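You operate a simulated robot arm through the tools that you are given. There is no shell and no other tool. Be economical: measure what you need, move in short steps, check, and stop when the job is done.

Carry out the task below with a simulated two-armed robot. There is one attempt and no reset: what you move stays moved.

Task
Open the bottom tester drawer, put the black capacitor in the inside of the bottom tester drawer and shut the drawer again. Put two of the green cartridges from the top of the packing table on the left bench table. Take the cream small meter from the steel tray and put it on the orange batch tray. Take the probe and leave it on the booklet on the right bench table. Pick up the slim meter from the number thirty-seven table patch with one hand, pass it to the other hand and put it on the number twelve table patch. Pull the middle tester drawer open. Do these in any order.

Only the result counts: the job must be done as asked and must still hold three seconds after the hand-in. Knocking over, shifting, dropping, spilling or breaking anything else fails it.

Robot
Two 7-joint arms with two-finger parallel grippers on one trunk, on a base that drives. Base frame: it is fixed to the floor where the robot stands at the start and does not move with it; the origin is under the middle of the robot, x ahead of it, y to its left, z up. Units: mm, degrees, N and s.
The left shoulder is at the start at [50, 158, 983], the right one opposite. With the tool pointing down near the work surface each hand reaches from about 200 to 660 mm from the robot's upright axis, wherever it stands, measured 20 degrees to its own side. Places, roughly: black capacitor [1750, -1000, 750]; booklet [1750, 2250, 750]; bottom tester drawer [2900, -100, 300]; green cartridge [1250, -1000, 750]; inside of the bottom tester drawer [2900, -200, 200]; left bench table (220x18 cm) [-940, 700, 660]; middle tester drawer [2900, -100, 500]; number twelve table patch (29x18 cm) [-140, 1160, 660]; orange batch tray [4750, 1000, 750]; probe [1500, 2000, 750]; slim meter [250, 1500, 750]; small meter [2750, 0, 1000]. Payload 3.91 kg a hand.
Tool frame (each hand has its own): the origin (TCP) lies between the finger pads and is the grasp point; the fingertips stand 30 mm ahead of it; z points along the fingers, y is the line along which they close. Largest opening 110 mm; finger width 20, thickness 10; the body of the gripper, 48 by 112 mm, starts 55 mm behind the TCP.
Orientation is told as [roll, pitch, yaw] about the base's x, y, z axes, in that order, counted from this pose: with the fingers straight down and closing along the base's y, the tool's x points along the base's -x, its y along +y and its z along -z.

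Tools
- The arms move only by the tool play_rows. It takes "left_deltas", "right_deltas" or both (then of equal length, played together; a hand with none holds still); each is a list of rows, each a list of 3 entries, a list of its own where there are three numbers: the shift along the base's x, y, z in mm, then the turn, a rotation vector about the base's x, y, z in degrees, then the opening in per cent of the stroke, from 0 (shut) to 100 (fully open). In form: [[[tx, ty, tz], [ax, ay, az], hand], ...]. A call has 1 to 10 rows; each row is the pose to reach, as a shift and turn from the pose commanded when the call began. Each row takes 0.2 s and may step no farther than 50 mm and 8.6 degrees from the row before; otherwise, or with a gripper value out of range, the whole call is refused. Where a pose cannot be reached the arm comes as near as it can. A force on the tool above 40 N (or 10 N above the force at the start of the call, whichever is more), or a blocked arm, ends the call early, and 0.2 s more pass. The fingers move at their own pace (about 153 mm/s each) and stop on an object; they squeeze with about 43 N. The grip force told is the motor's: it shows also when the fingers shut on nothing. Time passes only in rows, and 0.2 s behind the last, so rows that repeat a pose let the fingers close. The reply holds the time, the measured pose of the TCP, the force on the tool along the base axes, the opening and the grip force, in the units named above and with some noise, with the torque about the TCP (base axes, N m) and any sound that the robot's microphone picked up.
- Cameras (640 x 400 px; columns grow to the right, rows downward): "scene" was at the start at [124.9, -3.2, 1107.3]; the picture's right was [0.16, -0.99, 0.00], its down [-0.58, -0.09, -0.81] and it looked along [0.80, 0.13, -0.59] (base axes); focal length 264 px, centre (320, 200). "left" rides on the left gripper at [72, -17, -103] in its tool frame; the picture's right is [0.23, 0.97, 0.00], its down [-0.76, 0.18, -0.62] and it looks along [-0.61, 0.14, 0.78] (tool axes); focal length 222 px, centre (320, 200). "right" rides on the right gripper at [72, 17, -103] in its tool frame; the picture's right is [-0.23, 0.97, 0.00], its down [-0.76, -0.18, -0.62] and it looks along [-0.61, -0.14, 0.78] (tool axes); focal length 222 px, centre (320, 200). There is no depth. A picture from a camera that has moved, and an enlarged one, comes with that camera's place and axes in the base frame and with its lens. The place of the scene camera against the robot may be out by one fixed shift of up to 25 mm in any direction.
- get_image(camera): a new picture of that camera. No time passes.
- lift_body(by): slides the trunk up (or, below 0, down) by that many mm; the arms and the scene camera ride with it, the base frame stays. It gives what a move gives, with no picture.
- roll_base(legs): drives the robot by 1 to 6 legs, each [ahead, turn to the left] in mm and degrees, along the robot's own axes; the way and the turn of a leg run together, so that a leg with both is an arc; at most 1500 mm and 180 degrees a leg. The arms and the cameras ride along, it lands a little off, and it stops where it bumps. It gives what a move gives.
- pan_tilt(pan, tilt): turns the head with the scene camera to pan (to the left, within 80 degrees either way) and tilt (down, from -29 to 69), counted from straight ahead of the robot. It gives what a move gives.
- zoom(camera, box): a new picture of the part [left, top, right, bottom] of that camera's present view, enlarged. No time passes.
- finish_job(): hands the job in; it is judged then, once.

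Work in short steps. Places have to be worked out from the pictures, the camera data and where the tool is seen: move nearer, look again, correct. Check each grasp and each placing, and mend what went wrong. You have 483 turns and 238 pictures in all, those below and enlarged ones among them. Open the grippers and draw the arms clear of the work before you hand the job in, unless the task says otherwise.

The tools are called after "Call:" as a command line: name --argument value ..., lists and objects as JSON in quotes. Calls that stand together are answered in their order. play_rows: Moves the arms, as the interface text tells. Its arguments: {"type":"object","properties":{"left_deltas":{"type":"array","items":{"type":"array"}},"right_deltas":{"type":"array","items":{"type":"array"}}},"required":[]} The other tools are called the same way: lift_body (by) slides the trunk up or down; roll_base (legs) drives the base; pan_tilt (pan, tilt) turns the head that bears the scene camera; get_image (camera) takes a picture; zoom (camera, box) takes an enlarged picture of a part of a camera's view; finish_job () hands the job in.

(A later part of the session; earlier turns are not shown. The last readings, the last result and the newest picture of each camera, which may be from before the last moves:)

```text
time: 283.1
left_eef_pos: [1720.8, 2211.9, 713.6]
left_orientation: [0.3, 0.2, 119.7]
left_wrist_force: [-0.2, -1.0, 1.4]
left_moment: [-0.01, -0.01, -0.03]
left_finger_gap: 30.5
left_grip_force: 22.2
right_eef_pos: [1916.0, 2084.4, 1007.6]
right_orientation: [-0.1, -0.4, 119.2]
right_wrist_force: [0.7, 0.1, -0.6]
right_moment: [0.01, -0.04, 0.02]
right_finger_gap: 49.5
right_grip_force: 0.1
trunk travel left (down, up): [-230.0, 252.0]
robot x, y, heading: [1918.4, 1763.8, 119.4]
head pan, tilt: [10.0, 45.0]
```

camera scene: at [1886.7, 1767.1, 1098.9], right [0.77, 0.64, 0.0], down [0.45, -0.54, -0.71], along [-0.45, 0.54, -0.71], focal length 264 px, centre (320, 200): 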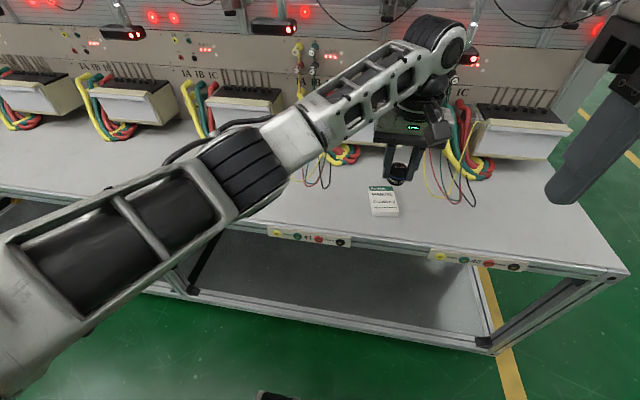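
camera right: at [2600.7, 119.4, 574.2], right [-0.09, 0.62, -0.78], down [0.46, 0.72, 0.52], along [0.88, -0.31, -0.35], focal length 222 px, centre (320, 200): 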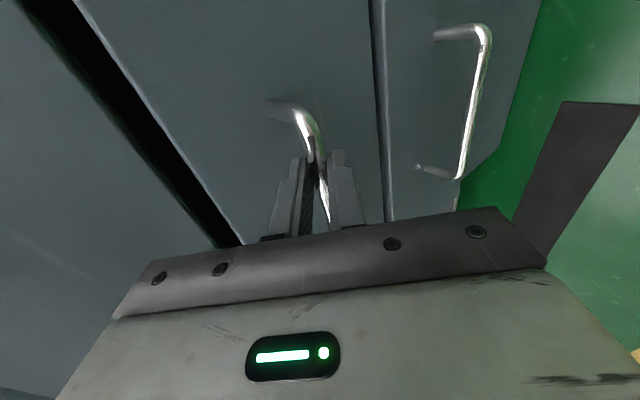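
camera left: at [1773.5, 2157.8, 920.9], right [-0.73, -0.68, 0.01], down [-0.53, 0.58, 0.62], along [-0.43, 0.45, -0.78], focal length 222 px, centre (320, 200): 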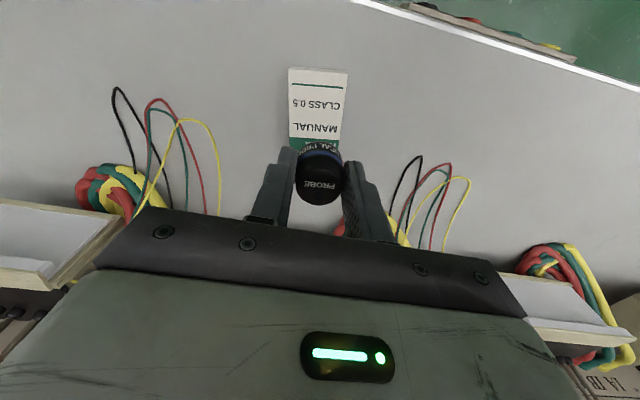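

Call:
play_rows --left_deltas '[[[0, 0, -2], [0, 0, 0], 0], [[0, 0, -4], [0, 0, 0], 0]]'

```text
time: 283.7
left_eef_pos: [1722.5, 2210.7, 712.6]
left_orientation: [0.1, -0.1, 119.7]
left_wrist_force: [-2.9, 3.0, 16.2]
left_moment: [0.11, 0.08, -0.04]
left_finger_gap: 30.8
left_grip_force: 22.5
right_eef_pos: [1915.5, 2086.1, 1007.9]
right_orientation: [0.0, -0.6, 119.1]
right_wrist_force: [0.2, -0.6, 0.7]
right_moment: [0.0, -0.02, -0.02]
right_finger_gap: 49.3
right_grip_force: 0.0
trunk travel left (down, up): [-230.0, 252.0]
robot x, y, heading: [1914.5, 1762.4, 119.3]
head pan, tilt: [10.0, 45.0]
```

Contact. I relax 2 mm, open gently, and rise.

Call:
play_rows --left_deltas '[[[0, 0, 3], [0, 0, 0], 0], [[0, 0, 3], [0, 0, 0], 40], [[0, 0, 3], [0, 0, 0], 50], [[0, 0, 3], [0, 0, 0], 50], [[0, 0, 40], [0, 0, 0], 50], [[0, 0, 85], [0, 0, 0], 50], [[20, -35, 110], [0, 0, 0], 50], [[40, -69, 130], [0, 0, 0], 50], [[60, -104, 150], [0, 0, 0], 50]]'

Call:
zoom --camera "scene" --box '[280, 140, 440, 260]'

```text
time: 285.7
left_eef_pos: [1784.4, 2109.4, 860.9]
left_orientation: [0.4, 0.3, 119.7]
left_wrist_force: [-0.3, 0.3, 0.7]
left_moment: [0.01, -0.01, -0.04]
left_finger_gap: 54.9
left_grip_force: 0.0
right_eef_pos: [1915.9, 2085.2, 1007.7]
right_orientation: [-0.1, -0.4, 119.2]
right_wrist_force: [-0.3, -0.2, -0.8]
right_moment: [-0.02, 0.01, 0.0]
right_finger_gap: 49.4
right_grip_force: 0.2
trunk travel left (down, up): [-230.0, 252.0]
robot x, y, heading: [1913.8, 1765.4, 119.4]
head pan, tilt: [10.0, 45.0]
```

```text
3.33 times, centred on (360, 200) of scene
camera zoom: at [1843.0, 1844.4, 1098.9], right [0.77, 0.64, 0.0], down [0.45, -0.55, -0.71], along [-0.45, 0.55, -0.71], focal length 878 px, centre (187, 200)
```

zoom: 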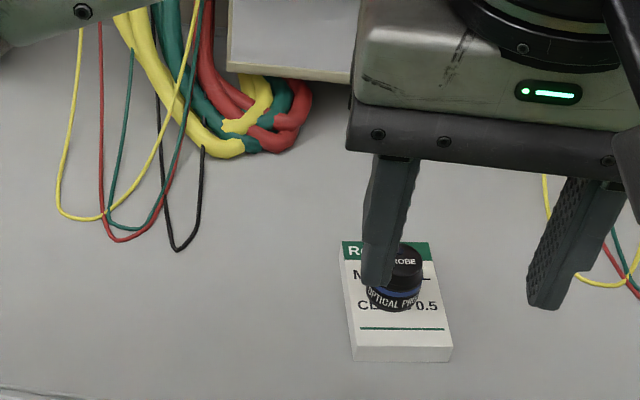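

Probe stands on the booklet. I park the left arm to its side, back off, and drive along the bench to the slim meter / patch 12 area.

Call:
play_rows --left_deltas '[[[-36, -20, 10], [0, 0, 0], 50], [[-72, -40, 20], [0, 0, 0], 50], [[-108, -60, 30], [0, 0, 0], 50], [[-145, -82, 40], [0, 0, 0], 50], [[-180, -102, 50], [0, 0, 0], 50], [[-215, -123, 60], [0, 0, 0], 50]]'

Call:
roll_base --legs '[[-350, 0], [0, 90], [900, 0], [900, 0], [0, -90]]'

Call:
pan_tilt --pan 0 --tilt 25

Call:
get_image --camera "scene"

```text
time: 287.1
left_eef_pos: [1569.3, 1986.9, 922.0]
left_orientation: [0.3, 0.2, 119.5]
left_wrist_force: [-0.4, 0.6, 0.7]
left_moment: [0.03, 0.01, -0.03]
left_finger_gap: 55.0
left_grip_force: 0.1
right_eef_pos: [1915.4, 2086.2, 1006.9]
right_orientation: [-0.1, -0.5, 119.1]
right_wrist_force: [0.0, 0.8, 1.0]
right_moment: [0.01, -0.02, 0.01]
right_finger_gap: 49.1
right_grip_force: 0.1
trunk travel left (down, up): [-230.0, 252.0]
robot x, y, heading: [1916.7, 1765.1, 119.5]
head pan, tilt: [10.0, 45.0]
```

```text
time: 305.6
left_eef_pos: [176.8, 729.6, 921.2]
left_orientation: [0.3, 0.4, 123.9]
left_wrist_force: [0.5, 0.3, -0.4]
left_moment: [0.0, 0.02, -0.02]
left_finger_gap: 54.9
left_grip_force: 0.0
right_eef_pos: [515.7, 851.4, 1007.4]
right_orientation: [-0.1, -0.5, 123.4]
right_wrist_force: [-0.8, 0.4, 0.8]
right_moment: [0.03, 0.01, -0.03]
right_finger_gap: 49.4
right_grip_force: 0.1
trunk travel left (down, up): [-230.0, 252.0]
robot x, y, heading: [537.7, 532.9, 123.9]
head pan, tilt: [10.0, 45.0]
```

```text
time: 306.4
left_eef_pos: [176.5, 727.9, 921.8]
left_orientation: [0.3, 0.4, 123.9]
left_wrist_force: [0.2, 0.1, -0.1]
left_moment: [-0.01, 0.03, 0.0]
left_finger_gap: 55.1
left_grip_force: 0.1
right_eef_pos: [515.3, 851.7, 1007.8]
right_orientation: [-0.1, -0.5, 123.3]
right_wrist_force: [-0.4, 0.9, 0.3]
right_moment: [0.01, 0.01, 0.01]
right_finger_gap: 49.6
right_grip_force: 0.1
trunk travel left (down, up): [-230.0, 252.0]
robot x, y, heading: [541.1, 530.5, 123.4]
head pan, tilt: [0.0, 25.0]
```

```text
107 pictures are left
camera scene: at [464.6, 624.6, 1129.5], right [0.83, 0.56, 0.0], down [0.24, -0.35, -0.91], along [-0.5, 0.75, -0.42], focal length 264 px, centre (320, 200)
```

scene: 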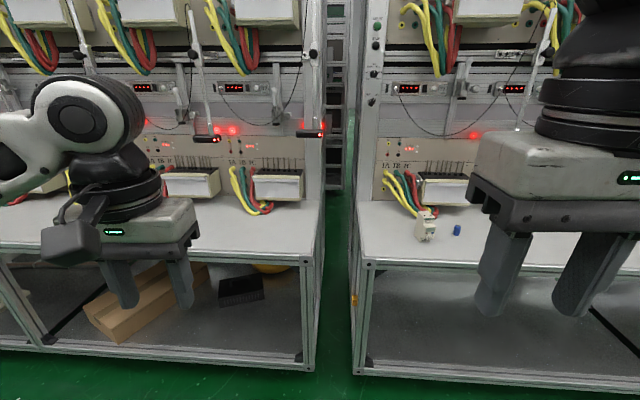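

I correct heading by -3.7° and zoom on the slim meter and the patch-12 area.

Call:
roll_base --legs '[[0, -3.7]]'

Call:
zoom --camera "scene" --box '[320, 130, 520, 290]'

Call:
zoom --camera "scene" --box '[100, 130, 340, 290]'

```text
time: 307.3
left_eef_pos: [190.1, 751.5, 922.2]
left_orientation: [0.4, 0.3, 120.5]
left_wrist_force: [0.6, -0.7, -0.1]
left_moment: [0.01, -0.01, 0.0]
left_finger_gap: 55.1
left_grip_force: 0.0
right_eef_pos: [535.2, 854.1, 1006.7]
right_orientation: [-0.1, -0.5, 119.8]
right_wrist_force: [-0.8, -1.0, 0.0]
right_moment: [0.01, 0.01, -0.01]
right_finger_gap: 49.3
right_grip_force: 0.1
trunk travel left (down, up): [-230.0, 252.0]
robot x, y, heading: [539.3, 532.7, 120.2]
head pan, tilt: [0.0, 25.0]
```

```text
2.50 times, centred on (420, 210) of scene
camera zoom: at [471.7, 629.1, 1129.5], right [0.86, 0.5, 0.0], down [0.21, -0.37, -0.91], along [-0.46, 0.78, -0.42], focal length 659 px, centre (70, 175)
```

zoom: 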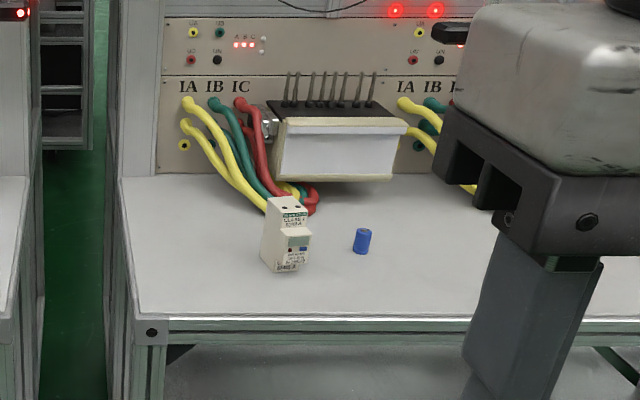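

```text
2.50 times, centred on (220, 210) of scene
camera zoom: at [471.7, 629.1, 1129.5], right [0.86, 0.5, 0.0], down [0.21, -0.37, -0.91], along [-0.46, 0.78, -0.42], focal length 659 px, centre (570, 175)
```

zoom: 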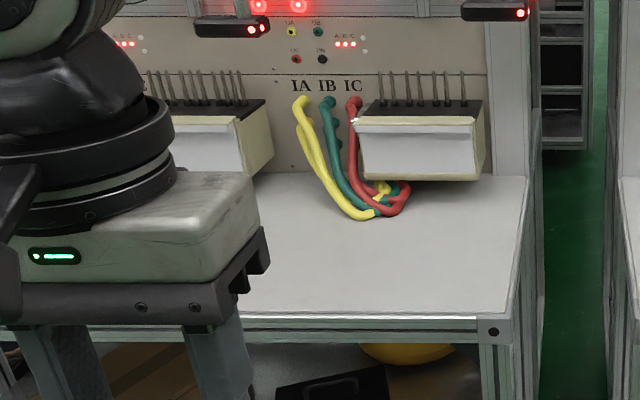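

Slim meter ≈(366,1436); patch 12 ≈(-140,1160). I drive 375 mm forward, standing between them.

Call:
roll_base --legs '[[375, 0]]'

Call:
get_image --camera "right"

Call:
pan_tilt --pan -20 --tilt 45

Call:
get_image --camera "scene"

```text
time: 309.7
left_eef_pos: [4.4, 1078.1, 923.0]
left_orientation: [0.3, 0.3, 119.9]
left_wrist_force: [-0.1, 0.7, 0.5]
left_moment: [0.01, 0.01, -0.01]
left_finger_gap: 55.0
left_grip_force: 0.1
right_eef_pos: [350.8, 1177.3, 1008.2]
right_orientation: [-0.1, -0.5, 119.4]
right_wrist_force: [-0.7, 0.3, 0.6]
right_moment: [0.03, 0.0, 0.01]
right_finger_gap: 49.5
right_grip_force: 0.1
trunk travel left (down, up): [-230.0, 252.0]
robot x, y, heading: [353.8, 856.4, 119.7]
head pan, tilt: [0.0, 25.0]
```

```text
104 pictures are left
camera right: at [371.6, 1106.9, 1110.1], right [-0.96, -0.28, 0.0], down [-0.22, 0.75, 0.63], along [-0.18, 0.6, -0.78], focal length 222 px, centre (320, 200)
```

right: 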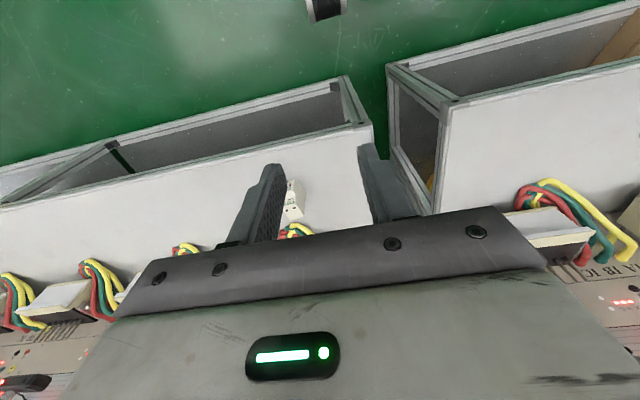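

```text
time: 310.5
left_eef_pos: [3.9, 1078.0, 922.4]
left_orientation: [0.3, 0.4, 119.9]
left_wrist_force: [0.3, -0.3, 0.5]
left_moment: [-0.04, 0.0, 0.03]
left_finger_gap: 55.2
left_grip_force: 0.2
right_eef_pos: [350.7, 1177.3, 1008.4]
right_orientation: [0.0, -0.5, 119.5]
right_wrist_force: [-0.5, 0.6, -0.1]
right_moment: [0.04, 0.0, -0.02]
right_finger_gap: 49.7
right_grip_force: 0.1
trunk travel left (down, up): [-230.0, 252.0]
robot x, y, heading: [350.7, 857.8, 119.8]
head pan, tilt: [-20.0, 45.0]
```

```text
103 pictures are left
camera scene: at [317.4, 954.0, 1099.0], right [0.99, 0.17, 0.0], down [0.12, -0.7, -0.71], along [-0.12, 0.7, -0.71], focal length 264 px, centre (320, 200)
```

scene: 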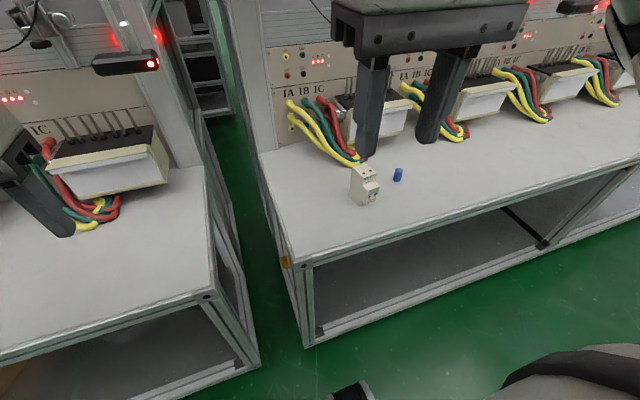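

I bring the right hand above the slim meter (≈(345,1420)) at z≈900 and look.

Call:
play_rows --right_deltas '[[[-1, 40, -18], [0, 0, 0], 90], [[-2, 80, -36], [0, 0, 0], 90], [[-3, 120, -54], [0, 0, 0], 90], [[-4, 160, -72], [0, 0, 0], 90], [[-5, 200, -90], [0, 0, 0], 90], [[-6, 232, -105], [0, 0, 0], 90]]'

Call:
get_image --camera "right"

Call:
zoom --camera "scene" --box '[280, 120, 480, 270]'

```text
time: 311.9
left_eef_pos: [4.2, 1076.5, 922.0]
left_orientation: [0.3, 0.3, 119.9]
left_wrist_force: [-0.3, -0.1, -0.5]
left_moment: [-0.03, -0.01, -0.03]
left_finger_gap: 55.0
left_grip_force: 0.0
right_eef_pos: [345.2, 1407.4, 901.4]
right_orientation: [-0.1, -0.5, 119.4]
right_wrist_force: [-0.5, 0.1, -1.0]
right_moment: [-0.01, -0.02, 0.0]
right_finger_gap: 98.8
right_grip_force: 0.0
trunk travel left (down, up): [-230.0, 252.0]
robot x, y, heading: [350.4, 857.2, 119.9]
head pan, tilt: [-20.0, 45.0]
```

```text
102 pictures are left
camera right: at [365.8, 1336.3, 1004.3], right [-0.96, -0.28, 0.0], down [-0.22, 0.75, 0.63], along [-0.18, 0.6, -0.78], focal length 222 px, centre (320, 200)
```

right: 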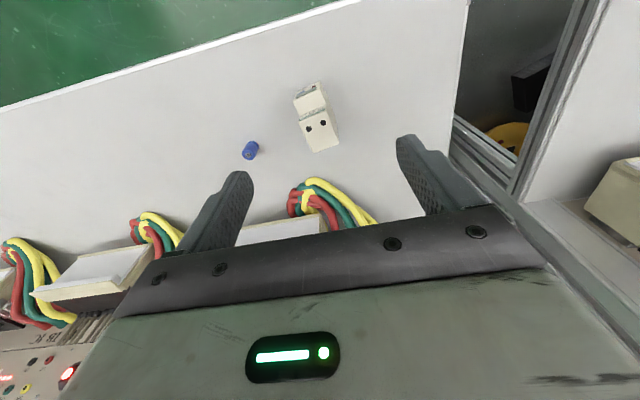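

```text
2.67 times, centred on (380, 195) of scene
camera zoom: at [317.5, 954.0, 1098.9], right [0.99, 0.17, 0.0], down [0.12, -0.7, -0.71], along [-0.12, 0.7, -0.71], focal length 703 px, centre (160, 213)
```

zoom: 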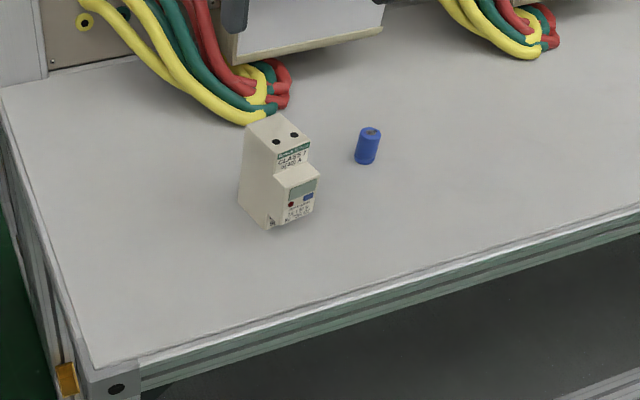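

The meter's top is near (333,1445), z≈710–740. I center over it and lower to z≈840 for a second view.

Call:
play_rows --right_deltas '[[[-6, 15, -20], [0, 0, 0], 80], [[-12, 32, -45], [0, 0, 0], 80]]'

Call:
get_image --camera "right"

```text
time: 312.5
left_eef_pos: [4.7, 1078.7, 921.7]
left_orientation: [0.1, 0.3, 119.9]
left_wrist_force: [0.2, 0.0, 0.1]
left_moment: [0.01, -0.03, -0.02]
left_finger_gap: 54.9
left_grip_force: 0.1
right_eef_pos: [331.9, 1439.0, 857.1]
right_orientation: [-0.1, -0.5, 119.3]
right_wrist_force: [0.5, -0.4, -0.6]
right_moment: [0.0, 0.0, 0.0]
right_finger_gap: 88.1
right_grip_force: 0.1
trunk travel left (down, up): [-230.0, 252.0]
robot x, y, heading: [355.0, 854.2, 119.7]
head pan, tilt: [-20.0, 45.0]
```

```text
100 pictures are left
camera right: at [352.8, 1368.3, 959.2], right [-0.96, -0.28, 0.0], down [-0.22, 0.75, 0.63], along [-0.18, 0.6, -0.78], focal length 222 px, centre (320, 200)
```

right: 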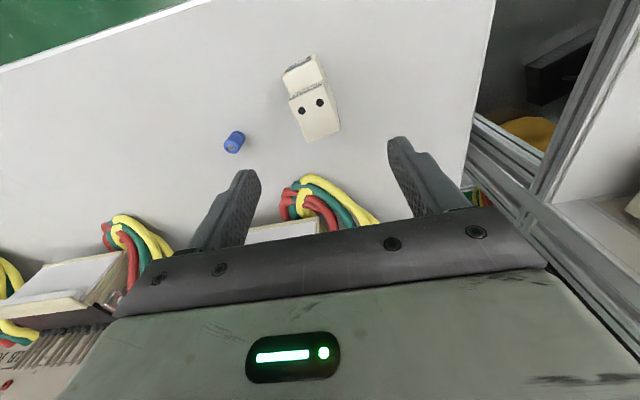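

Meter top at z≈750, upper part center (337,1432.6), 36 wide × 42 deep with a front step. To leave room for the hand-over I'll grip it front-to-back at the top with the right hand yawed +97°.

Call:
play_rows --right_deltas '[[[0, -1, 0], [0, 0, 8], 80], [[1, -2, 0], [0, 0, 16], 80], [[1, -3, 0], [0, 0, 24], 80], [[2, -4, 0], [0, 0, 32], 80], [[3, -5, 0], [0, 0, 40], 80], [[4, -6, 0], [0, 0, 48], 80], [[5, -6, 0], [0, 0, 56], 80], [[5, -6, 0], [0, 0, 64], 80], [[5, -6, 0], [0, 0, 72], 80], [[5, -6, 0], [0, 0, 80], 80]]'

Call:
play_rows --right_deltas '[[[0, 0, 0], [0, 0, 8], 80], [[0, 0, -20], [0, 0, 16.5], 80], [[0, 0, -40], [0, 0, 16.5], 80]]'

Call:
get_image --camera "right"

Call:
get_image --camera "scene"

```text
time: 314.7
left_eef_pos: [6.5, 1077.3, 923.4]
left_orientation: [0.3, 0.0, 119.8]
left_wrist_force: [-0.1, -0.1, -0.1]
left_moment: [0.03, 0.05, 0.03]
left_finger_gap: 55.1
left_grip_force: 0.1
right_eef_pos: [364.7, 1205.2, 929.4]
right_orientation: [-0.7, -0.4, -163.0]
right_wrist_force: [0.7, -0.8, -0.4]
right_moment: [0.05, 0.02, 0.01]
right_finger_gap: 87.9
right_grip_force: 0.0
right hand out of reach, approached as far as the arm can: row 4, 5, 6, 7, 8, 9, 10
trunk travel left (down, up): [-230.0, 252.0]
robot x, y, heading: [352.8, 854.8, 119.6]
head pan, tilt: [-20.0, 45.0]
```

```text
time: 315.5
left_eef_pos: [2.9, 1075.9, 921.4]
left_orientation: [0.3, 0.3, 120.0]
left_wrist_force: [0.0, 0.0, 0.4]
left_moment: [0.02, 0.03, -0.02]
left_finger_gap: 55.1
left_grip_force: 0.0
right_eef_pos: [353.7, 1140.0, 897.3]
right_orientation: [-0.2, -0.5, -144.1]
right_wrist_force: [-0.8, -0.7, -0.1]
right_moment: [-0.04, -0.02, 0.03]
right_finger_gap: 87.9
right_grip_force: 0.1
right hand out of reach, approached as far as the arm can: row 1, 2, 3
trunk travel left (down, up): [-230.0, 252.0]
robot x, y, heading: [351.8, 855.9, 119.5]
head pan, tilt: [-20.0, 45.0]
```

```text
99 pictures are left
camera right: at [424.3, 1170.8, 1000.7], right [0.39, -0.92, 0.0], down [-0.72, -0.3, 0.63], along [-0.58, -0.24, -0.78], focal length 222 px, centre (320, 200)
```

right: 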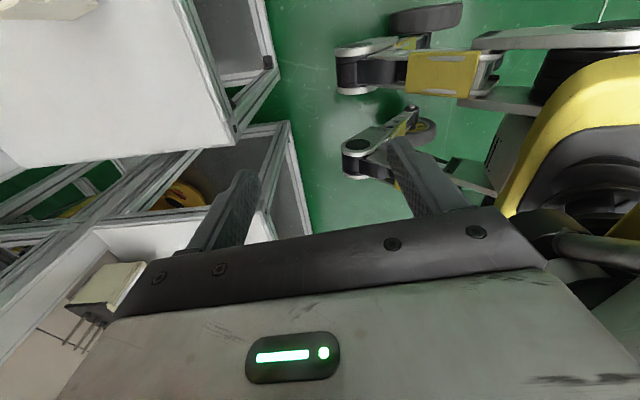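

```text
98 pictures are left
camera scene: at [317.4, 953.9, 1099.0], right [0.99, 0.17, 0.0], down [0.12, -0.7, -0.71], along [-0.12, 0.7, -0.71], focal length 264 px, centre (320, 200)
```

scene: 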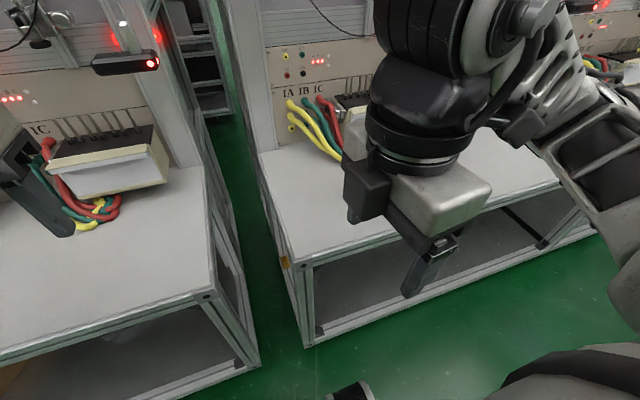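

Yaw +97 isn't reachable for the right arm; its mirror (−83°) should be, as the left arm did the mirrored one. I rotate back the other way while retracted.

Call:
play_rows --right_deltas '[[[0, 0, 0], [0, 0, -8.5], 80], [[0, 0, 0], [0, 0, -17], 80], [[0, 0, 0], [0, 0, -25.5], 80], [[0, 0, 0], [0, 0, -34], 80], [[0, 0, 0], [0, 0, -42.5], 80], [[0, 0, 0], [0, 0, -51], 80], [[0, 0, 0], [0, 0, -59.5], 80], [[0, 0, 0], [0, 0, -68], 80], [[0, 0, 0], [0, 0, -76.5], 80], [[0, 0, 0], [0, 0, -85], 80]]'

Call:
play_rows --right_deltas '[[[0, 10, 0], [0, 0, -8.5], 80], [[0, 20, 0], [0, 0, -17], 80], [[0, 30, 0], [0, 0, -25.5], 80], [[0, 40, 0], [0, 0, -34], 80], [[0, 50, 0], [0, 0, -42.5], 80], [[0, 60, 0], [0, 0, -51], 80], [[0, 70, 0], [0, 0, -59.5], 80], [[0, 80, 0], [0, 0, -68], 80], [[0, 90, 0], [0, 0, -76.5], 80], [[0, 100, 0], [0, 0, -85], 80]]'

Call:
get_image --camera "scene"

```text
time: 317.7
left_eef_pos: [4.0, 1077.4, 922.3]
left_orientation: [0.3, 0.3, 119.9]
left_wrist_force: [0.8, -0.9, 0.7]
left_moment: [-0.05, 0.0, 0.0]
left_finger_gap: 55.0
left_grip_force: 0.1
right_eef_pos: [359.2, 1142.5, 896.7]
right_orientation: [-0.1, -0.5, 130.6]
right_wrist_force: [0.3, 0.3, -0.3]
right_moment: [-0.01, 0.0, 0.02]
right_finger_gap: 87.8
right_grip_force: 0.0
trunk travel left (down, up): [-230.0, 252.0]
robot x, y, heading: [356.9, 856.4, 119.7]
head pan, tilt: [-20.0, 45.0]
```

```text
time: 319.9
left_eef_pos: [4.3, 1078.2, 921.2]
left_orientation: [0.3, 0.3, 119.9]
left_wrist_force: [-0.4, -0.5, 0.8]
left_moment: [0.0, 0.04, 0.0]
left_finger_gap: 55.0
left_grip_force: 0.1
right_eef_pos: [360.2, 1241.6, 898.0]
right_orientation: [-0.1, -0.5, 45.7]
right_wrist_force: [0.7, -0.1, -1.1]
right_moment: [0.0, -0.01, 0.0]
right_finger_gap: 88.2
right_grip_force: 0.0
trunk travel left (down, up): [-230.0, 252.0]
robot x, y, heading: [351.9, 855.8, 119.8]
head pan, tilt: [-20.0, 45.0]
```

```text
97 pictures are left
camera scene: at [317.5, 954.0, 1098.9], right [0.99, 0.17, 0.0], down [0.12, -0.7, -0.71], along [-0.12, 0.7, -0.71], focal length 264 px, centre (320, 200)
```

scene: 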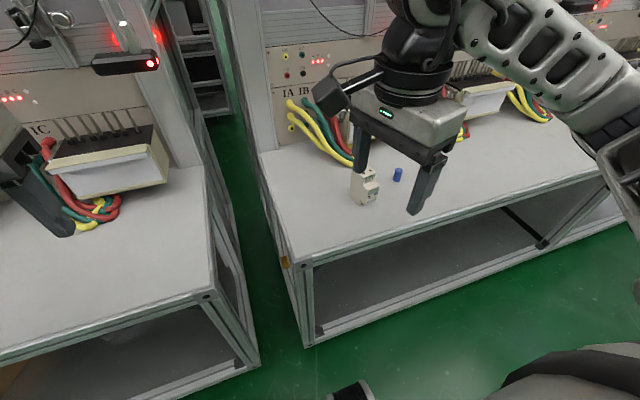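

Good. Now I move over the meter at yaw 36.5°.

Call:
play_rows --right_deltas '[[[-5, 40, 0], [0, 0, -4.6], 80], [[-10, 80, 0], [0, 0, -9.2], 80], [[-15, 120, 0], [0, 0, -9.2], 80], [[-19, 160, 0], [0, 0, -9.2], 80], [[-23, 190, 0], [0, 0, -9.2], 80], [[-23, 190, -30], [0, 0, -9.2], 80]]'

Call:
get_image --camera "right"

```text
time: 321.3
left_eef_pos: [3.7, 1077.2, 921.7]
left_orientation: [0.3, 0.3, 119.9]
left_wrist_force: [0.5, -0.8, -1.2]
left_moment: [-0.03, -0.03, -0.01]
left_finger_gap: 54.9
left_grip_force: 0.1
right_eef_pos: [335.1, 1431.8, 867.2]
right_orientation: [-0.2, -0.5, 36.6]
right_wrist_force: [0.1, -0.9, -0.3]
right_moment: [0.02, 0.02, 0.0]
right_finger_gap: 88.0
right_grip_force: 0.0
trunk travel left (down, up): [-230.0, 252.0]
robot x, y, heading: [351.4, 856.6, 119.7]
head pan, tilt: [-20.0, 45.0]
```

```text
96 pictures are left
camera right: at [266.2, 1403.2, 969.8], right [-0.4, 0.92, 0.0], down [0.71, 0.31, 0.63], along [0.58, 0.25, -0.78], focal length 222 px, centre (320, 200)
```

right: 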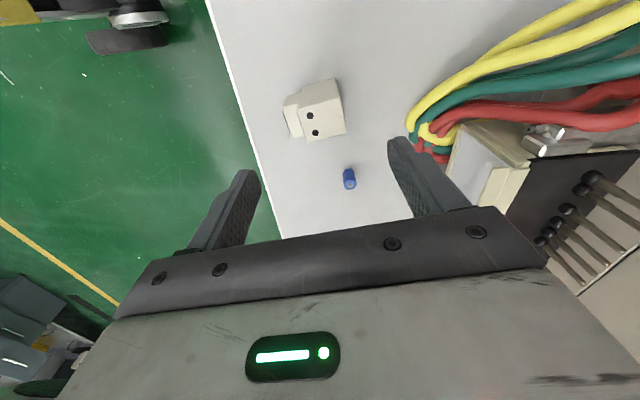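

Aligned. I descend to z≈752 (tips just above the front step) and grip the upper part.

Call:
play_rows --right_deltas '[[[0, 1, -40], [0, 0, 0], 65], [[0, 1, -80], [0, 0, 0], 65], [[0, 1, -115], [0, 0, 0], 65]]'

Call:
get_image --camera "right"

Call:
zoom --camera "scene" --box '[280, 100, 480, 250]'

```text
time: 322.1
left_eef_pos: [4.5, 1075.5, 923.6]
left_orientation: [0.2, 0.1, 119.8]
left_wrist_force: [0.4, 0.1, 0.4]
left_moment: [0.0, -0.02, -0.01]
left_finger_gap: 54.9
left_grip_force: 0.1
right_eef_pos: [340.3, 1433.7, 755.3]
right_orientation: [0.4, -0.6, 36.6]
right_wrist_force: [6.5, -5.5, 32.4]
right_moment: [-1.24, -0.88, 0.08]
right_finger_gap: 75.4
right_grip_force: 4.3
trunk travel left (down, up): [-230.0, 252.0]
robot x, y, heading: [353.0, 856.2, 119.7]
head pan, tilt: [-20.0, 45.0]
```

```text
95 pictures are left
camera right: at [270.8, 1404.7, 859.4], right [-0.4, 0.92, 0.01], down [0.72, 0.3, 0.63], along [0.57, 0.26, -0.78], focal length 222 px, centre (320, 200)
```

right: 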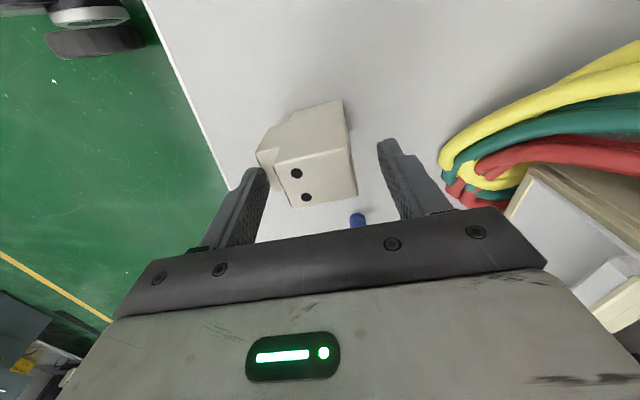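

```text
2.67 times, centred on (380, 175) of scene
camera zoom: at [318.1, 951.0, 1100.2], right [0.99, 0.17, 0.0], down [0.12, -0.69, -0.71], along [-0.12, 0.7, -0.7], focal length 703 px, centre (160, 267)
```

zoom: 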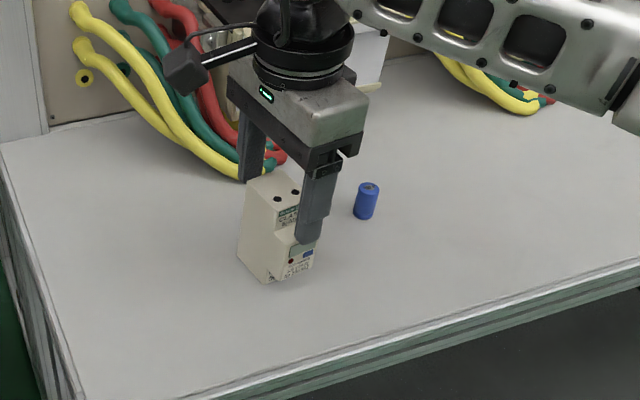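

The front finger rests on the step (z≈725). I raise 7 mm and close.

Call:
play_rows --right_deltas '[[[-4, 0, 7], [0, 0, 0], 65], [[-4, 0, 7], [0, 0, 0], 40], [[-4, 0, 7], [0, 0, 0], 20], [[-4, 0, 7], [0, 0, 0], 10], [[-4, 0, 7], [0, 0, 0], 10]]'

Call:
get_image --camera "right"

```text
time: 323.3
left_eef_pos: [3.3, 1078.3, 922.1]
left_orientation: [0.4, 0.3, 119.9]
left_wrist_force: [-0.3, -0.5, -0.1]
left_moment: [0.01, 0.01, 0.02]
left_finger_gap: 55.0
left_grip_force: 0.0
right_eef_pos: [333.8, 1434.7, 757.8]
right_orientation: [-0.2, -0.4, 36.8]
right_wrist_force: [-0.6, 0.0, 0.9]
right_moment: [-0.05, 0.06, -0.03]
right_finger_gap: 43.5
right_grip_force: 43.2
trunk travel left (down, up): [-230.0, 252.0]
robot x, y, heading: [351.8, 857.6, 119.7]
head pan, tilt: [-20.0, 45.0]
```

```text
93 pictures are left
camera right: at [264.7, 1405.4, 860.0], right [-0.4, 0.92, 0.0], down [0.71, 0.31, 0.63], along [0.58, 0.25, -0.78], focal length 222 px, centre (320, 200)
```

right: 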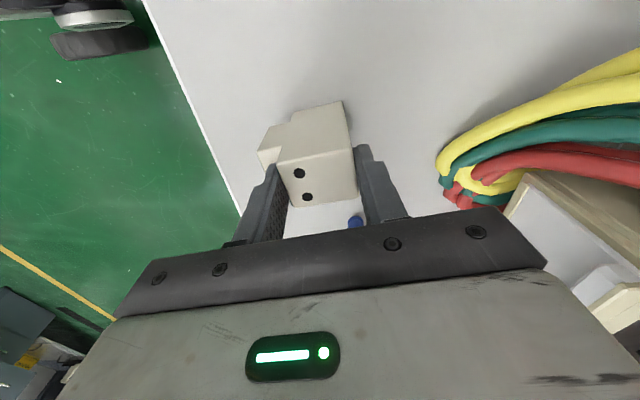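

Gripped at 43.5 mm. Lift straight 80 mm and check.

Call:
play_rows --right_deltas '[[[0, 0, 15], [0, 0, 0], 10], [[0, 0, 45], [0, 0, 0], 10], [[0, 0, 80], [0, 0, 0], 10], [[0, 0, 120], [0, 0, 0], 10]]'

Call:
get_image --camera "scene"

```text
time: 324.3
left_eef_pos: [3.7, 1078.0, 921.6]
left_orientation: [0.2, 0.3, 119.9]
left_wrist_force: [-0.7, 0.0, 0.1]
left_moment: [-0.02, -0.03, 0.02]
left_finger_gap: 54.9
left_grip_force: 0.1
right_eef_pos: [333.2, 1433.8, 879.7]
right_orientation: [-0.1, -0.4, 36.5]
right_wrist_force: [-0.3, 0.3, -1.3]
right_moment: [0.0, 0.06, 0.01]
right_finger_gap: 43.4
right_grip_force: 43.2
trunk travel left (down, up): [-230.0, 252.0]
robot x, y, heading: [352.6, 855.7, 119.9]
head pan, tilt: [-20.0, 45.0]
```

```text
92 pictures are left
camera scene: at [317.4, 954.0, 1098.9], right [0.99, 0.17, 0.0], down [0.12, -0.7, -0.71], along [-0.12, 0.7, -0.71], focal length 264 px, centre (320, 200)
```

scene: 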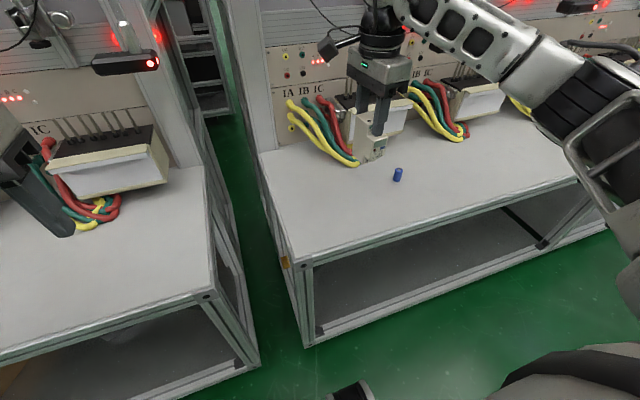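

Held. I back the base off 250 mm to free space, then bring the right hand to the front center for hand-over.

Call:
roll_base --legs '[[-250, 0]]'

Call:
play_rows --right_deltas '[[[-19, -30, 12], [0, 0, 0], 10], [[-38, -61, 24], [0, 0, 0], 10], [[-58, -92, 36], [0, 0, 0], 10], [[-77, -122, 48], [0, 0, 0], 10], [[-97, -153, 60], [0, 0, 0], 10], [[-116, -183, 70], [0, 0, 0], 10]]' --left_deltas '[[[0, 0, 0], [0, 0, 8.5], 100], [[0, 0, 0], [0, 0, 17], 100], [[0, 0, 0], [0, 0, 25.5], 100], [[0, 0, 0], [0, 0, 34], 100], [[0, 0, 0], [0, 0, 42.5], 100], [[0, 0, 0], [0, 0, 51], 100]]'

Call:
pan_tilt --pan 0 --tilt 40

Call:
get_image --camera "scene"

```text
time: 326.1
left_eef_pos: [127.2, 860.4, 922.1]
left_orientation: [0.3, 0.4, 120.0]
left_wrist_force: [-0.5, 0.1, 0.2]
left_moment: [0.02, 0.02, -0.01]
left_finger_gap: 55.1
left_grip_force: 0.0
right_eef_pos: [456.9, 1217.5, 879.1]
right_orientation: [-0.2, -0.6, 36.6]
right_wrist_force: [0.6, -0.2, -1.2]
right_moment: [0.01, 0.01, 0.0]
right_finger_gap: 43.5
right_grip_force: 43.2
trunk travel left (down, up): [-230.0, 252.0]
robot x, y, heading: [475.5, 639.5, 119.8]
head pan, tilt: [-20.0, 45.0]
```

```text
time: 327.5
left_eef_pos: [127.2, 860.6, 921.6]
left_orientation: [0.3, 0.3, 171.0]
left_wrist_force: [0.1, 0.0, -0.2]
left_moment: [-0.01, -0.01, 0.02]
left_finger_gap: 110.0
left_grip_force: 0.1
right_eef_pos: [343.0, 1034.6, 950.1]
right_orientation: [0.0, -0.5, 36.7]
right_wrist_force: [0.6, -1.4, -2.1]
right_moment: [0.02, 0.0, -0.02]
right_finger_gap: 43.2
right_grip_force: 42.9
trunk travel left (down, up): [-230.0, 252.0]
robot x, y, heading: [479.5, 641.0, 119.6]
head pan, tilt: [-20.0, 45.0]
```

```text
time: 328.3
left_eef_pos: [127.5, 860.5, 921.0]
left_orientation: [0.3, 0.4, 170.8]
left_wrist_force: [-0.1, -0.7, 0.2]
left_moment: [0.02, -0.01, 0.0]
left_finger_gap: 110.1
left_grip_force: 0.1
right_eef_pos: [343.7, 1035.1, 949.3]
right_orientation: [-0.1, -0.5, 36.7]
right_wrist_force: [0.3, 0.9, -1.5]
right_moment: [0.01, 0.0, 0.01]
right_finger_gap: 43.5
right_grip_force: 43.5
trunk travel left (down, up): [-230.0, 252.0]
robot x, y, heading: [475.7, 637.5, 119.9]
head pan, tilt: [0.0, 40.0]
```

```text
91 pictures are left
camera scene: at [413.1, 730.7, 1106.2], right [0.87, 0.5, 0.0], down [0.32, -0.56, -0.77], along [-0.38, 0.67, -0.64], focal length 264 px, centre (320, 200)
```

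scene: 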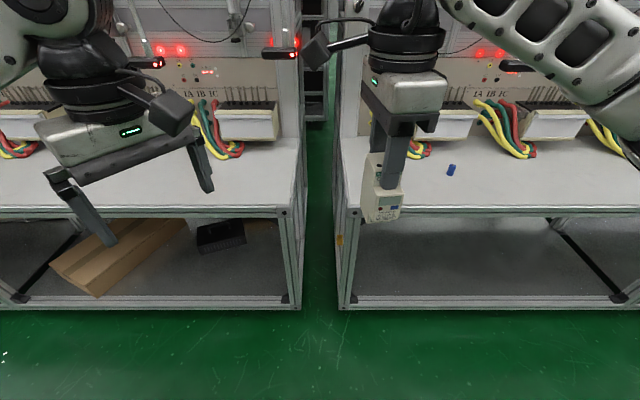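

I finish yawing the left hand (+45.6°), then tilt it to point right (toward the meter).

Call:
play_rows --left_deltas '[[[6, 9, 0], [0, 0, 8], 100], [[12, 18, 0], [0, 0, 16], 100], [[18, 28, 0], [0, 0, 24], 100], [[24, 37, 0], [0, 0, 32], 100], [[30, 46, 0], [0, 0, 40], 100], [[37, 56, 0], [0, 0, 45.6], 100]]'

Call:
play_rows --left_deltas '[[[0, 0, 0], [5, -6.7, 0], 100], [[0, 0, 0], [10, -13.4, 0], 100], [[0, 0, 0], [14.9, -20.1, 0], 100], [[0, 0, 0], [19.9, -26.8, 0], 100], [[0, 0, 0], [24.8, -33.4, 0], 100], [[0, 0, 0], [29.8, -40.1, 0], 100], [[0, 0, 0], [34.8, -46.8, 0], 100], [[0, 0, 0], [39.7, -53.5, 0], 100], [[0, 0, 0], [44.7, -60.2, 0], 100]]'

Call:
get_image --camera "scene"

```text
time: 329.7
left_eef_pos: [165.7, 917.4, 921.3]
left_orientation: [0.4, 0.2, -143.3]
left_wrist_force: [-0.1, 0.1, 0.5]
left_moment: [-0.03, -0.03, 0.01]
left_finger_gap: 109.8
left_grip_force: 0.0
right_eef_pos: [342.7, 1035.6, 950.6]
right_orientation: [-0.1, -0.4, 36.8]
right_wrist_force: [-0.2, -0.2, -1.4]
right_moment: [0.02, -0.02, -0.01]
right_finger_gap: 43.5
right_grip_force: 43.0
trunk travel left (down, up): [-230.0, 252.0]
robot x, y, heading: [475.7, 636.4, 120.1]
head pan, tilt: [0.0, 40.0]
```

```text
time: 331.7
left_eef_pos: [166.0, 916.5, 921.0]
left_orientation: [0.1, 75.4, -143.6]
left_wrist_force: [-1.0, -0.2, 0.4]
left_moment: [0.02, -0.02, 0.0]
left_finger_gap: 109.9
left_grip_force: 0.0
right_eef_pos: [342.8, 1035.0, 948.9]
right_orientation: [-0.1, -0.5, 36.7]
right_wrist_force: [0.6, -0.1, -1.9]
right_moment: [0.0, 0.02, 0.01]
right_finger_gap: 43.1
right_grip_force: 43.3
trunk travel left (down, up): [-230.0, 252.0]
robot x, y, heading: [476.2, 638.4, 119.9]
head pan, tilt: [0.0, 40.0]
```

```text
90 pictures are left
camera scene: at [413.0, 730.6, 1106.2], right [0.87, 0.5, 0.0], down [0.32, -0.56, -0.77], along [-0.38, 0.66, -0.64], focal length 264 px, centre (320, 200)
```

scene: 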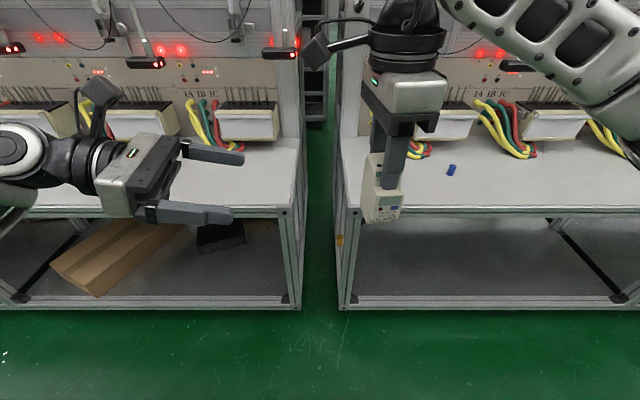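

The 75° tilt works. I align left hand height and depth, then approach to ~70 mm before the meter and check.

Call:
play_rows --left_deltas '[[[15, -20, -41], [0, 0, 0], 100], [[47, 4, -41], [0, 0, 0], 100], [[79, 28, -41], [0, 0, 0], 100], [[111, 51, -41], [0, 0, 0], 100], [[125, 62, -41], [0, 0, 0], 100]]'

Call:
get_image --camera "left"

Call:
zoom --camera "scene" --box '[200, 50, 480, 260]'

```text
time: 332.9
left_eef_pos: [289.7, 978.5, 879.8]
left_orientation: [0.2, 75.3, -143.4]
left_wrist_force: [0.6, -0.3, 0.9]
left_moment: [-0.01, 0.04, 0.01]
left_finger_gap: 110.0
left_grip_force: 0.1
right_eef_pos: [343.4, 1034.5, 950.4]
right_orientation: [0.0, -0.5, 36.7]
right_wrist_force: [0.2, 0.6, -1.3]
right_moment: [0.03, 0.0, -0.01]
right_finger_gap: 43.4
right_grip_force: 42.8
trunk travel left (down, up): [-230.0, 252.0]
robot x, y, heading: [473.5, 638.1, 119.9]
head pan, tilt: [0.0, 40.0]
```

```text
89 pictures are left
camera left: at [215.2, 944.3, 975.3], right [0.62, -0.75, 0.22], down [-0.54, -0.62, -0.58], along [0.57, 0.24, -0.79], focal length 222 px, centre (320, 200)
```

left: 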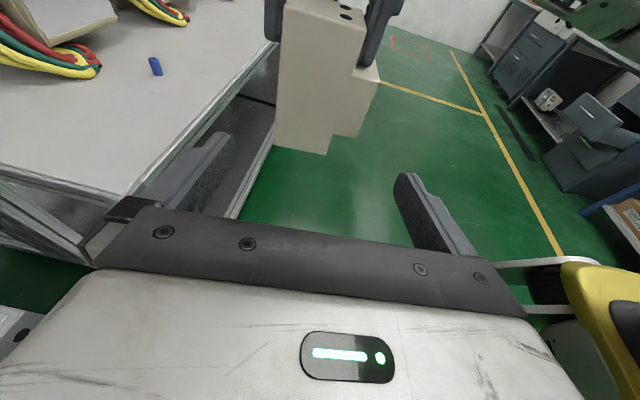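

```text
1.90 times, centred on (340, 155) of scene
camera zoom: at [413.1, 730.7, 1106.2], right [0.87, 0.5, 0.0], down [0.32, -0.56, -0.77], along [-0.38, 0.66, -0.64], focal length 502 px, centre (282, 286)
```

zoom: 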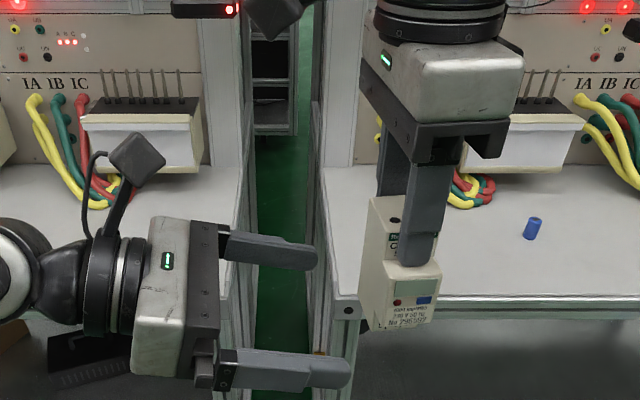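

Geometry checks out: the fingers will straddle the meter's lower body. I advance 72 mm and close the left hand.

Call:
play_rows --left_deltas '[[[20, 15, 0], [0, 0, 0], 100], [[40, 29, 0], [0, 0, 0], 100], [[58, 43, 0], [0, 0, 0], 100]]'

Call:
get_image --camera "left"

Call:
zoom --camera "scene" --box '[240, 50, 480, 240]'

```text
time: 333.7
left_eef_pos: [348.4, 1020.0, 880.4]
left_orientation: [0.2, 75.3, -143.5]
left_wrist_force: [0.2, 0.1, -0.3]
left_moment: [0.01, -0.01, -0.03]
left_finger_gap: 110.0
left_grip_force: 0.1
right_eef_pos: [343.0, 1034.6, 949.6]
right_orientation: [-0.2, -0.5, 36.6]
right_wrist_force: [-0.2, 0.2, -1.1]
right_moment: [0.03, 0.01, 0.03]
right_finger_gap: 43.0
right_grip_force: 43.5
trunk travel left (down, up): [-230.0, 252.0]
robot x, y, heading: [477.5, 639.3, 120.1]
head pan, tilt: [0.0, 40.0]
```

```text
87 pictures are left
camera left: at [274.1, 986.4, 976.7], right [0.62, -0.75, 0.22], down [-0.54, -0.62, -0.58], along [0.57, 0.24, -0.79], focal length 222 px, centre (320, 200)
```

left: 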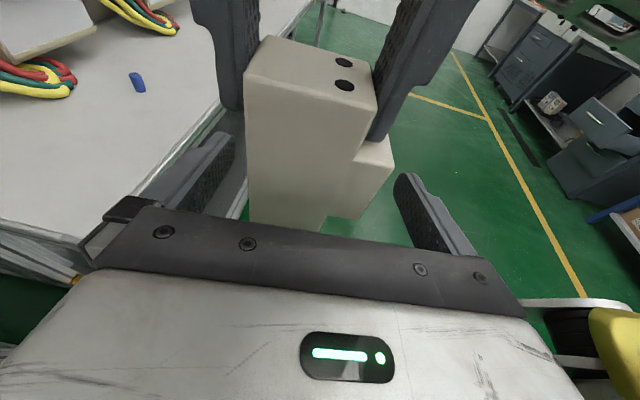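

```text
2.11 times, centred on (360, 145) of scene
camera zoom: at [413.1, 730.6, 1106.2], right [0.87, 0.5, 0.0], down [0.32, -0.56, -0.77], along [-0.38, 0.66, -0.64], focal length 555 px, centre (236, 316)
```

zoom: 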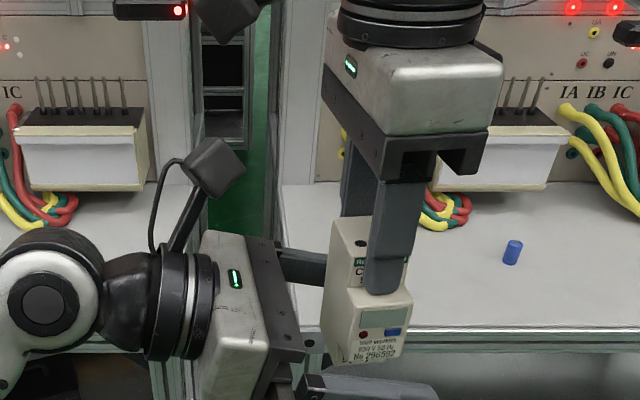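

Close the left hand gently.

Call:
play_rows --left_deltas '[[[0, 0, 0], [0, 0, 0], 80], [[0, 0, 0], [0, 0, 0], 65], [[0, 0, 0], [0, 0, 0], 50], [[0, 0, 0], [0, 0, 0], 40], [[0, 0, 0], [0, 0, 0], 30]]'

Call:
get_image --camera "left"

```text
time: 334.9
left_eef_pos: [345.9, 1022.8, 879.7]
left_orientation: [0.5, 75.2, -142.6]
left_wrist_force: [-11.8, 27.3, -0.2]
left_moment: [-0.94, -0.33, 0.27]
left_finger_gap: 61.6
left_grip_force: 42.9
right_eef_pos: [343.5, 1033.2, 949.4]
right_orientation: [-0.6, -0.3, 37.1]
right_wrist_force: [12.5, -28.1, -1.7]
right_moment: [-0.97, -0.55, -0.25]
right_finger_gap: 43.3
right_grip_force: 42.3
trunk travel left (down, up): [-230.0, 252.0]
robot x, y, heading: [479.1, 639.1, 119.8]
head pan, tilt: [0.0, 40.0]
```

```text
85 pictures are left
camera left: at [271.7, 987.9, 976.1], right [0.63, -0.74, 0.22], down [-0.53, -0.62, -0.58], along [0.57, 0.24, -0.79], focal length 222 px, centre (320, 200)
```

left: 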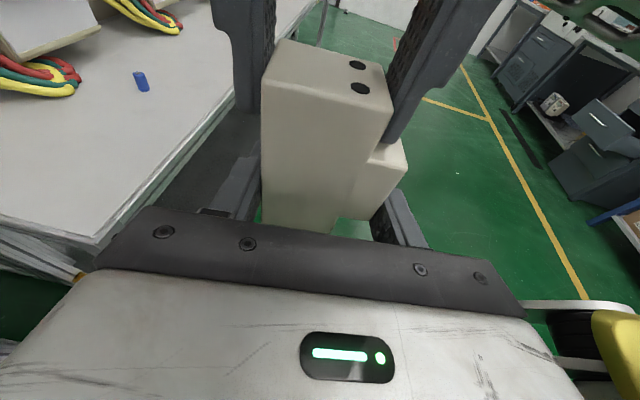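

Both hands hold it; a ~30 N misalignment. I shift the left hand ~6 mm along it to relax.

Call:
play_rows --left_deltas '[[[-1.5, 2.5, 0], [0, 0, 0], 30], [[-3.5, 5, 0], [0, 0, 0], 30]]'

```text
time: 335.5
left_eef_pos: [346.0, 1025.7, 880.9]
left_orientation: [-0.2, 75.2, -144.0]
left_wrist_force: [-7.5, 12.0, 0.2]
left_moment: [0.15, -0.02, 0.45]
left_finger_gap: 61.2
left_grip_force: 43.4
right_eef_pos: [343.4, 1036.0, 948.6]
right_orientation: [-0.2, -0.4, 36.5]
right_wrist_force: [7.7, -12.2, -0.1]
right_moment: [-1.06, -0.47, -0.4]
right_finger_gap: 43.0
right_grip_force: 43.4
trunk travel left (down, up): [-230.0, 252.0]
robot x, y, heading: [475.8, 638.9, 120.0]
head pan, tilt: [0.0, 40.0]
```

Relaxed to ~14 N. Now open the right hand and raise it straight up.

Call:
play_rows --left_deltas '[[[-1, 1.5, 0], [0, 0, 0], 30]]'

Call:
play_rows --right_deltas '[[[0, 0, 0], [0, 0, 0], 45], [[0, 0, 0], [0, 0, 0], 60], [[0, 0, 0], [0, 0, 0], 60], [[0, 0, 25], [0, 0, 0], 60], [[0, 0, 65], [0, 0, 0], 60], [[0, 0, 110], [0, 0, 0], 60]]'

Call:
get_image --camera "left"

Call:
get_image --camera "scene"

```text
time: 335.9
left_eef_pos: [345.1, 1027.7, 881.0]
left_orientation: [-0.2, 75.2, -144.0]
left_wrist_force: [-5.1, 0.4, -0.3]
left_moment: [0.97, -0.16, 0.35]
left_finger_gap: 61.4
left_grip_force: 43.0
right_eef_pos: [342.0, 1036.4, 949.6]
right_orientation: [0.1, -0.6, 36.5]
right_wrist_force: [6.4, 0.0, 1.1]
right_moment: [-1.11, -0.29, -0.25]
right_finger_gap: 43.1
right_grip_force: 42.6
trunk travel left (down, up): [-230.0, 252.0]
robot x, y, heading: [480.5, 637.8, 120.0]
head pan, tilt: [0.0, 40.0]
```

```text
time: 337.3
left_eef_pos: [344.7, 1028.5, 880.7]
left_orientation: [0.2, 75.0, -143.5]
left_wrist_force: [-0.3, 0.2, 0.3]
left_moment: [0.0, -0.02, 0.01]
left_finger_gap: 61.5
left_grip_force: 42.9
right_eef_pos: [342.3, 1036.3, 1060.0]
right_orientation: [-0.1, -0.5, 36.7]
right_wrist_force: [-0.4, -0.1, 0.0]
right_moment: [-0.01, -0.01, -0.03]
right_finger_gap: 66.1
right_grip_force: 0.0
trunk travel left (down, up): [-230.0, 252.0]
robot x, y, heading: [475.5, 636.1, 119.7]
head pan, tilt: [0.0, 40.0]
```

```text
84 pictures are left
camera left: at [269.8, 992.9, 976.5], right [0.62, -0.75, 0.22], down [-0.54, -0.62, -0.58], along [0.57, 0.24, -0.79], focal length 222 px, centre (320, 200)
```

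left: 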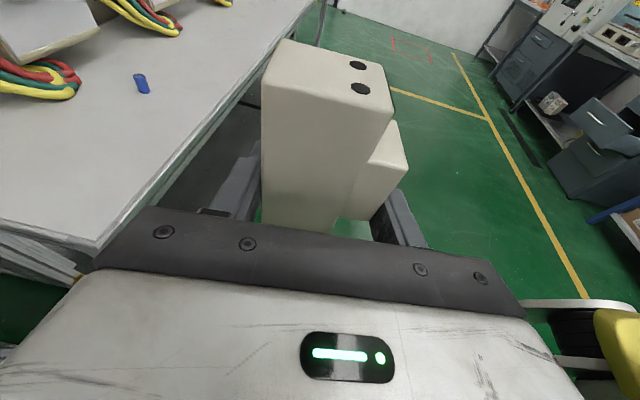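

```text
83 pictures are left
camera scene: at [413.1, 730.5, 1106.2], right [0.87, 0.5, 0.0], down [0.32, -0.56, -0.77], along [-0.38, 0.67, -0.64], focal length 264 px, centre (320, 200)
```

scene: 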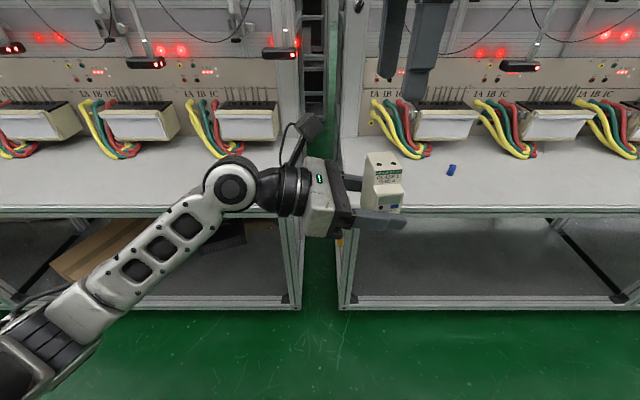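

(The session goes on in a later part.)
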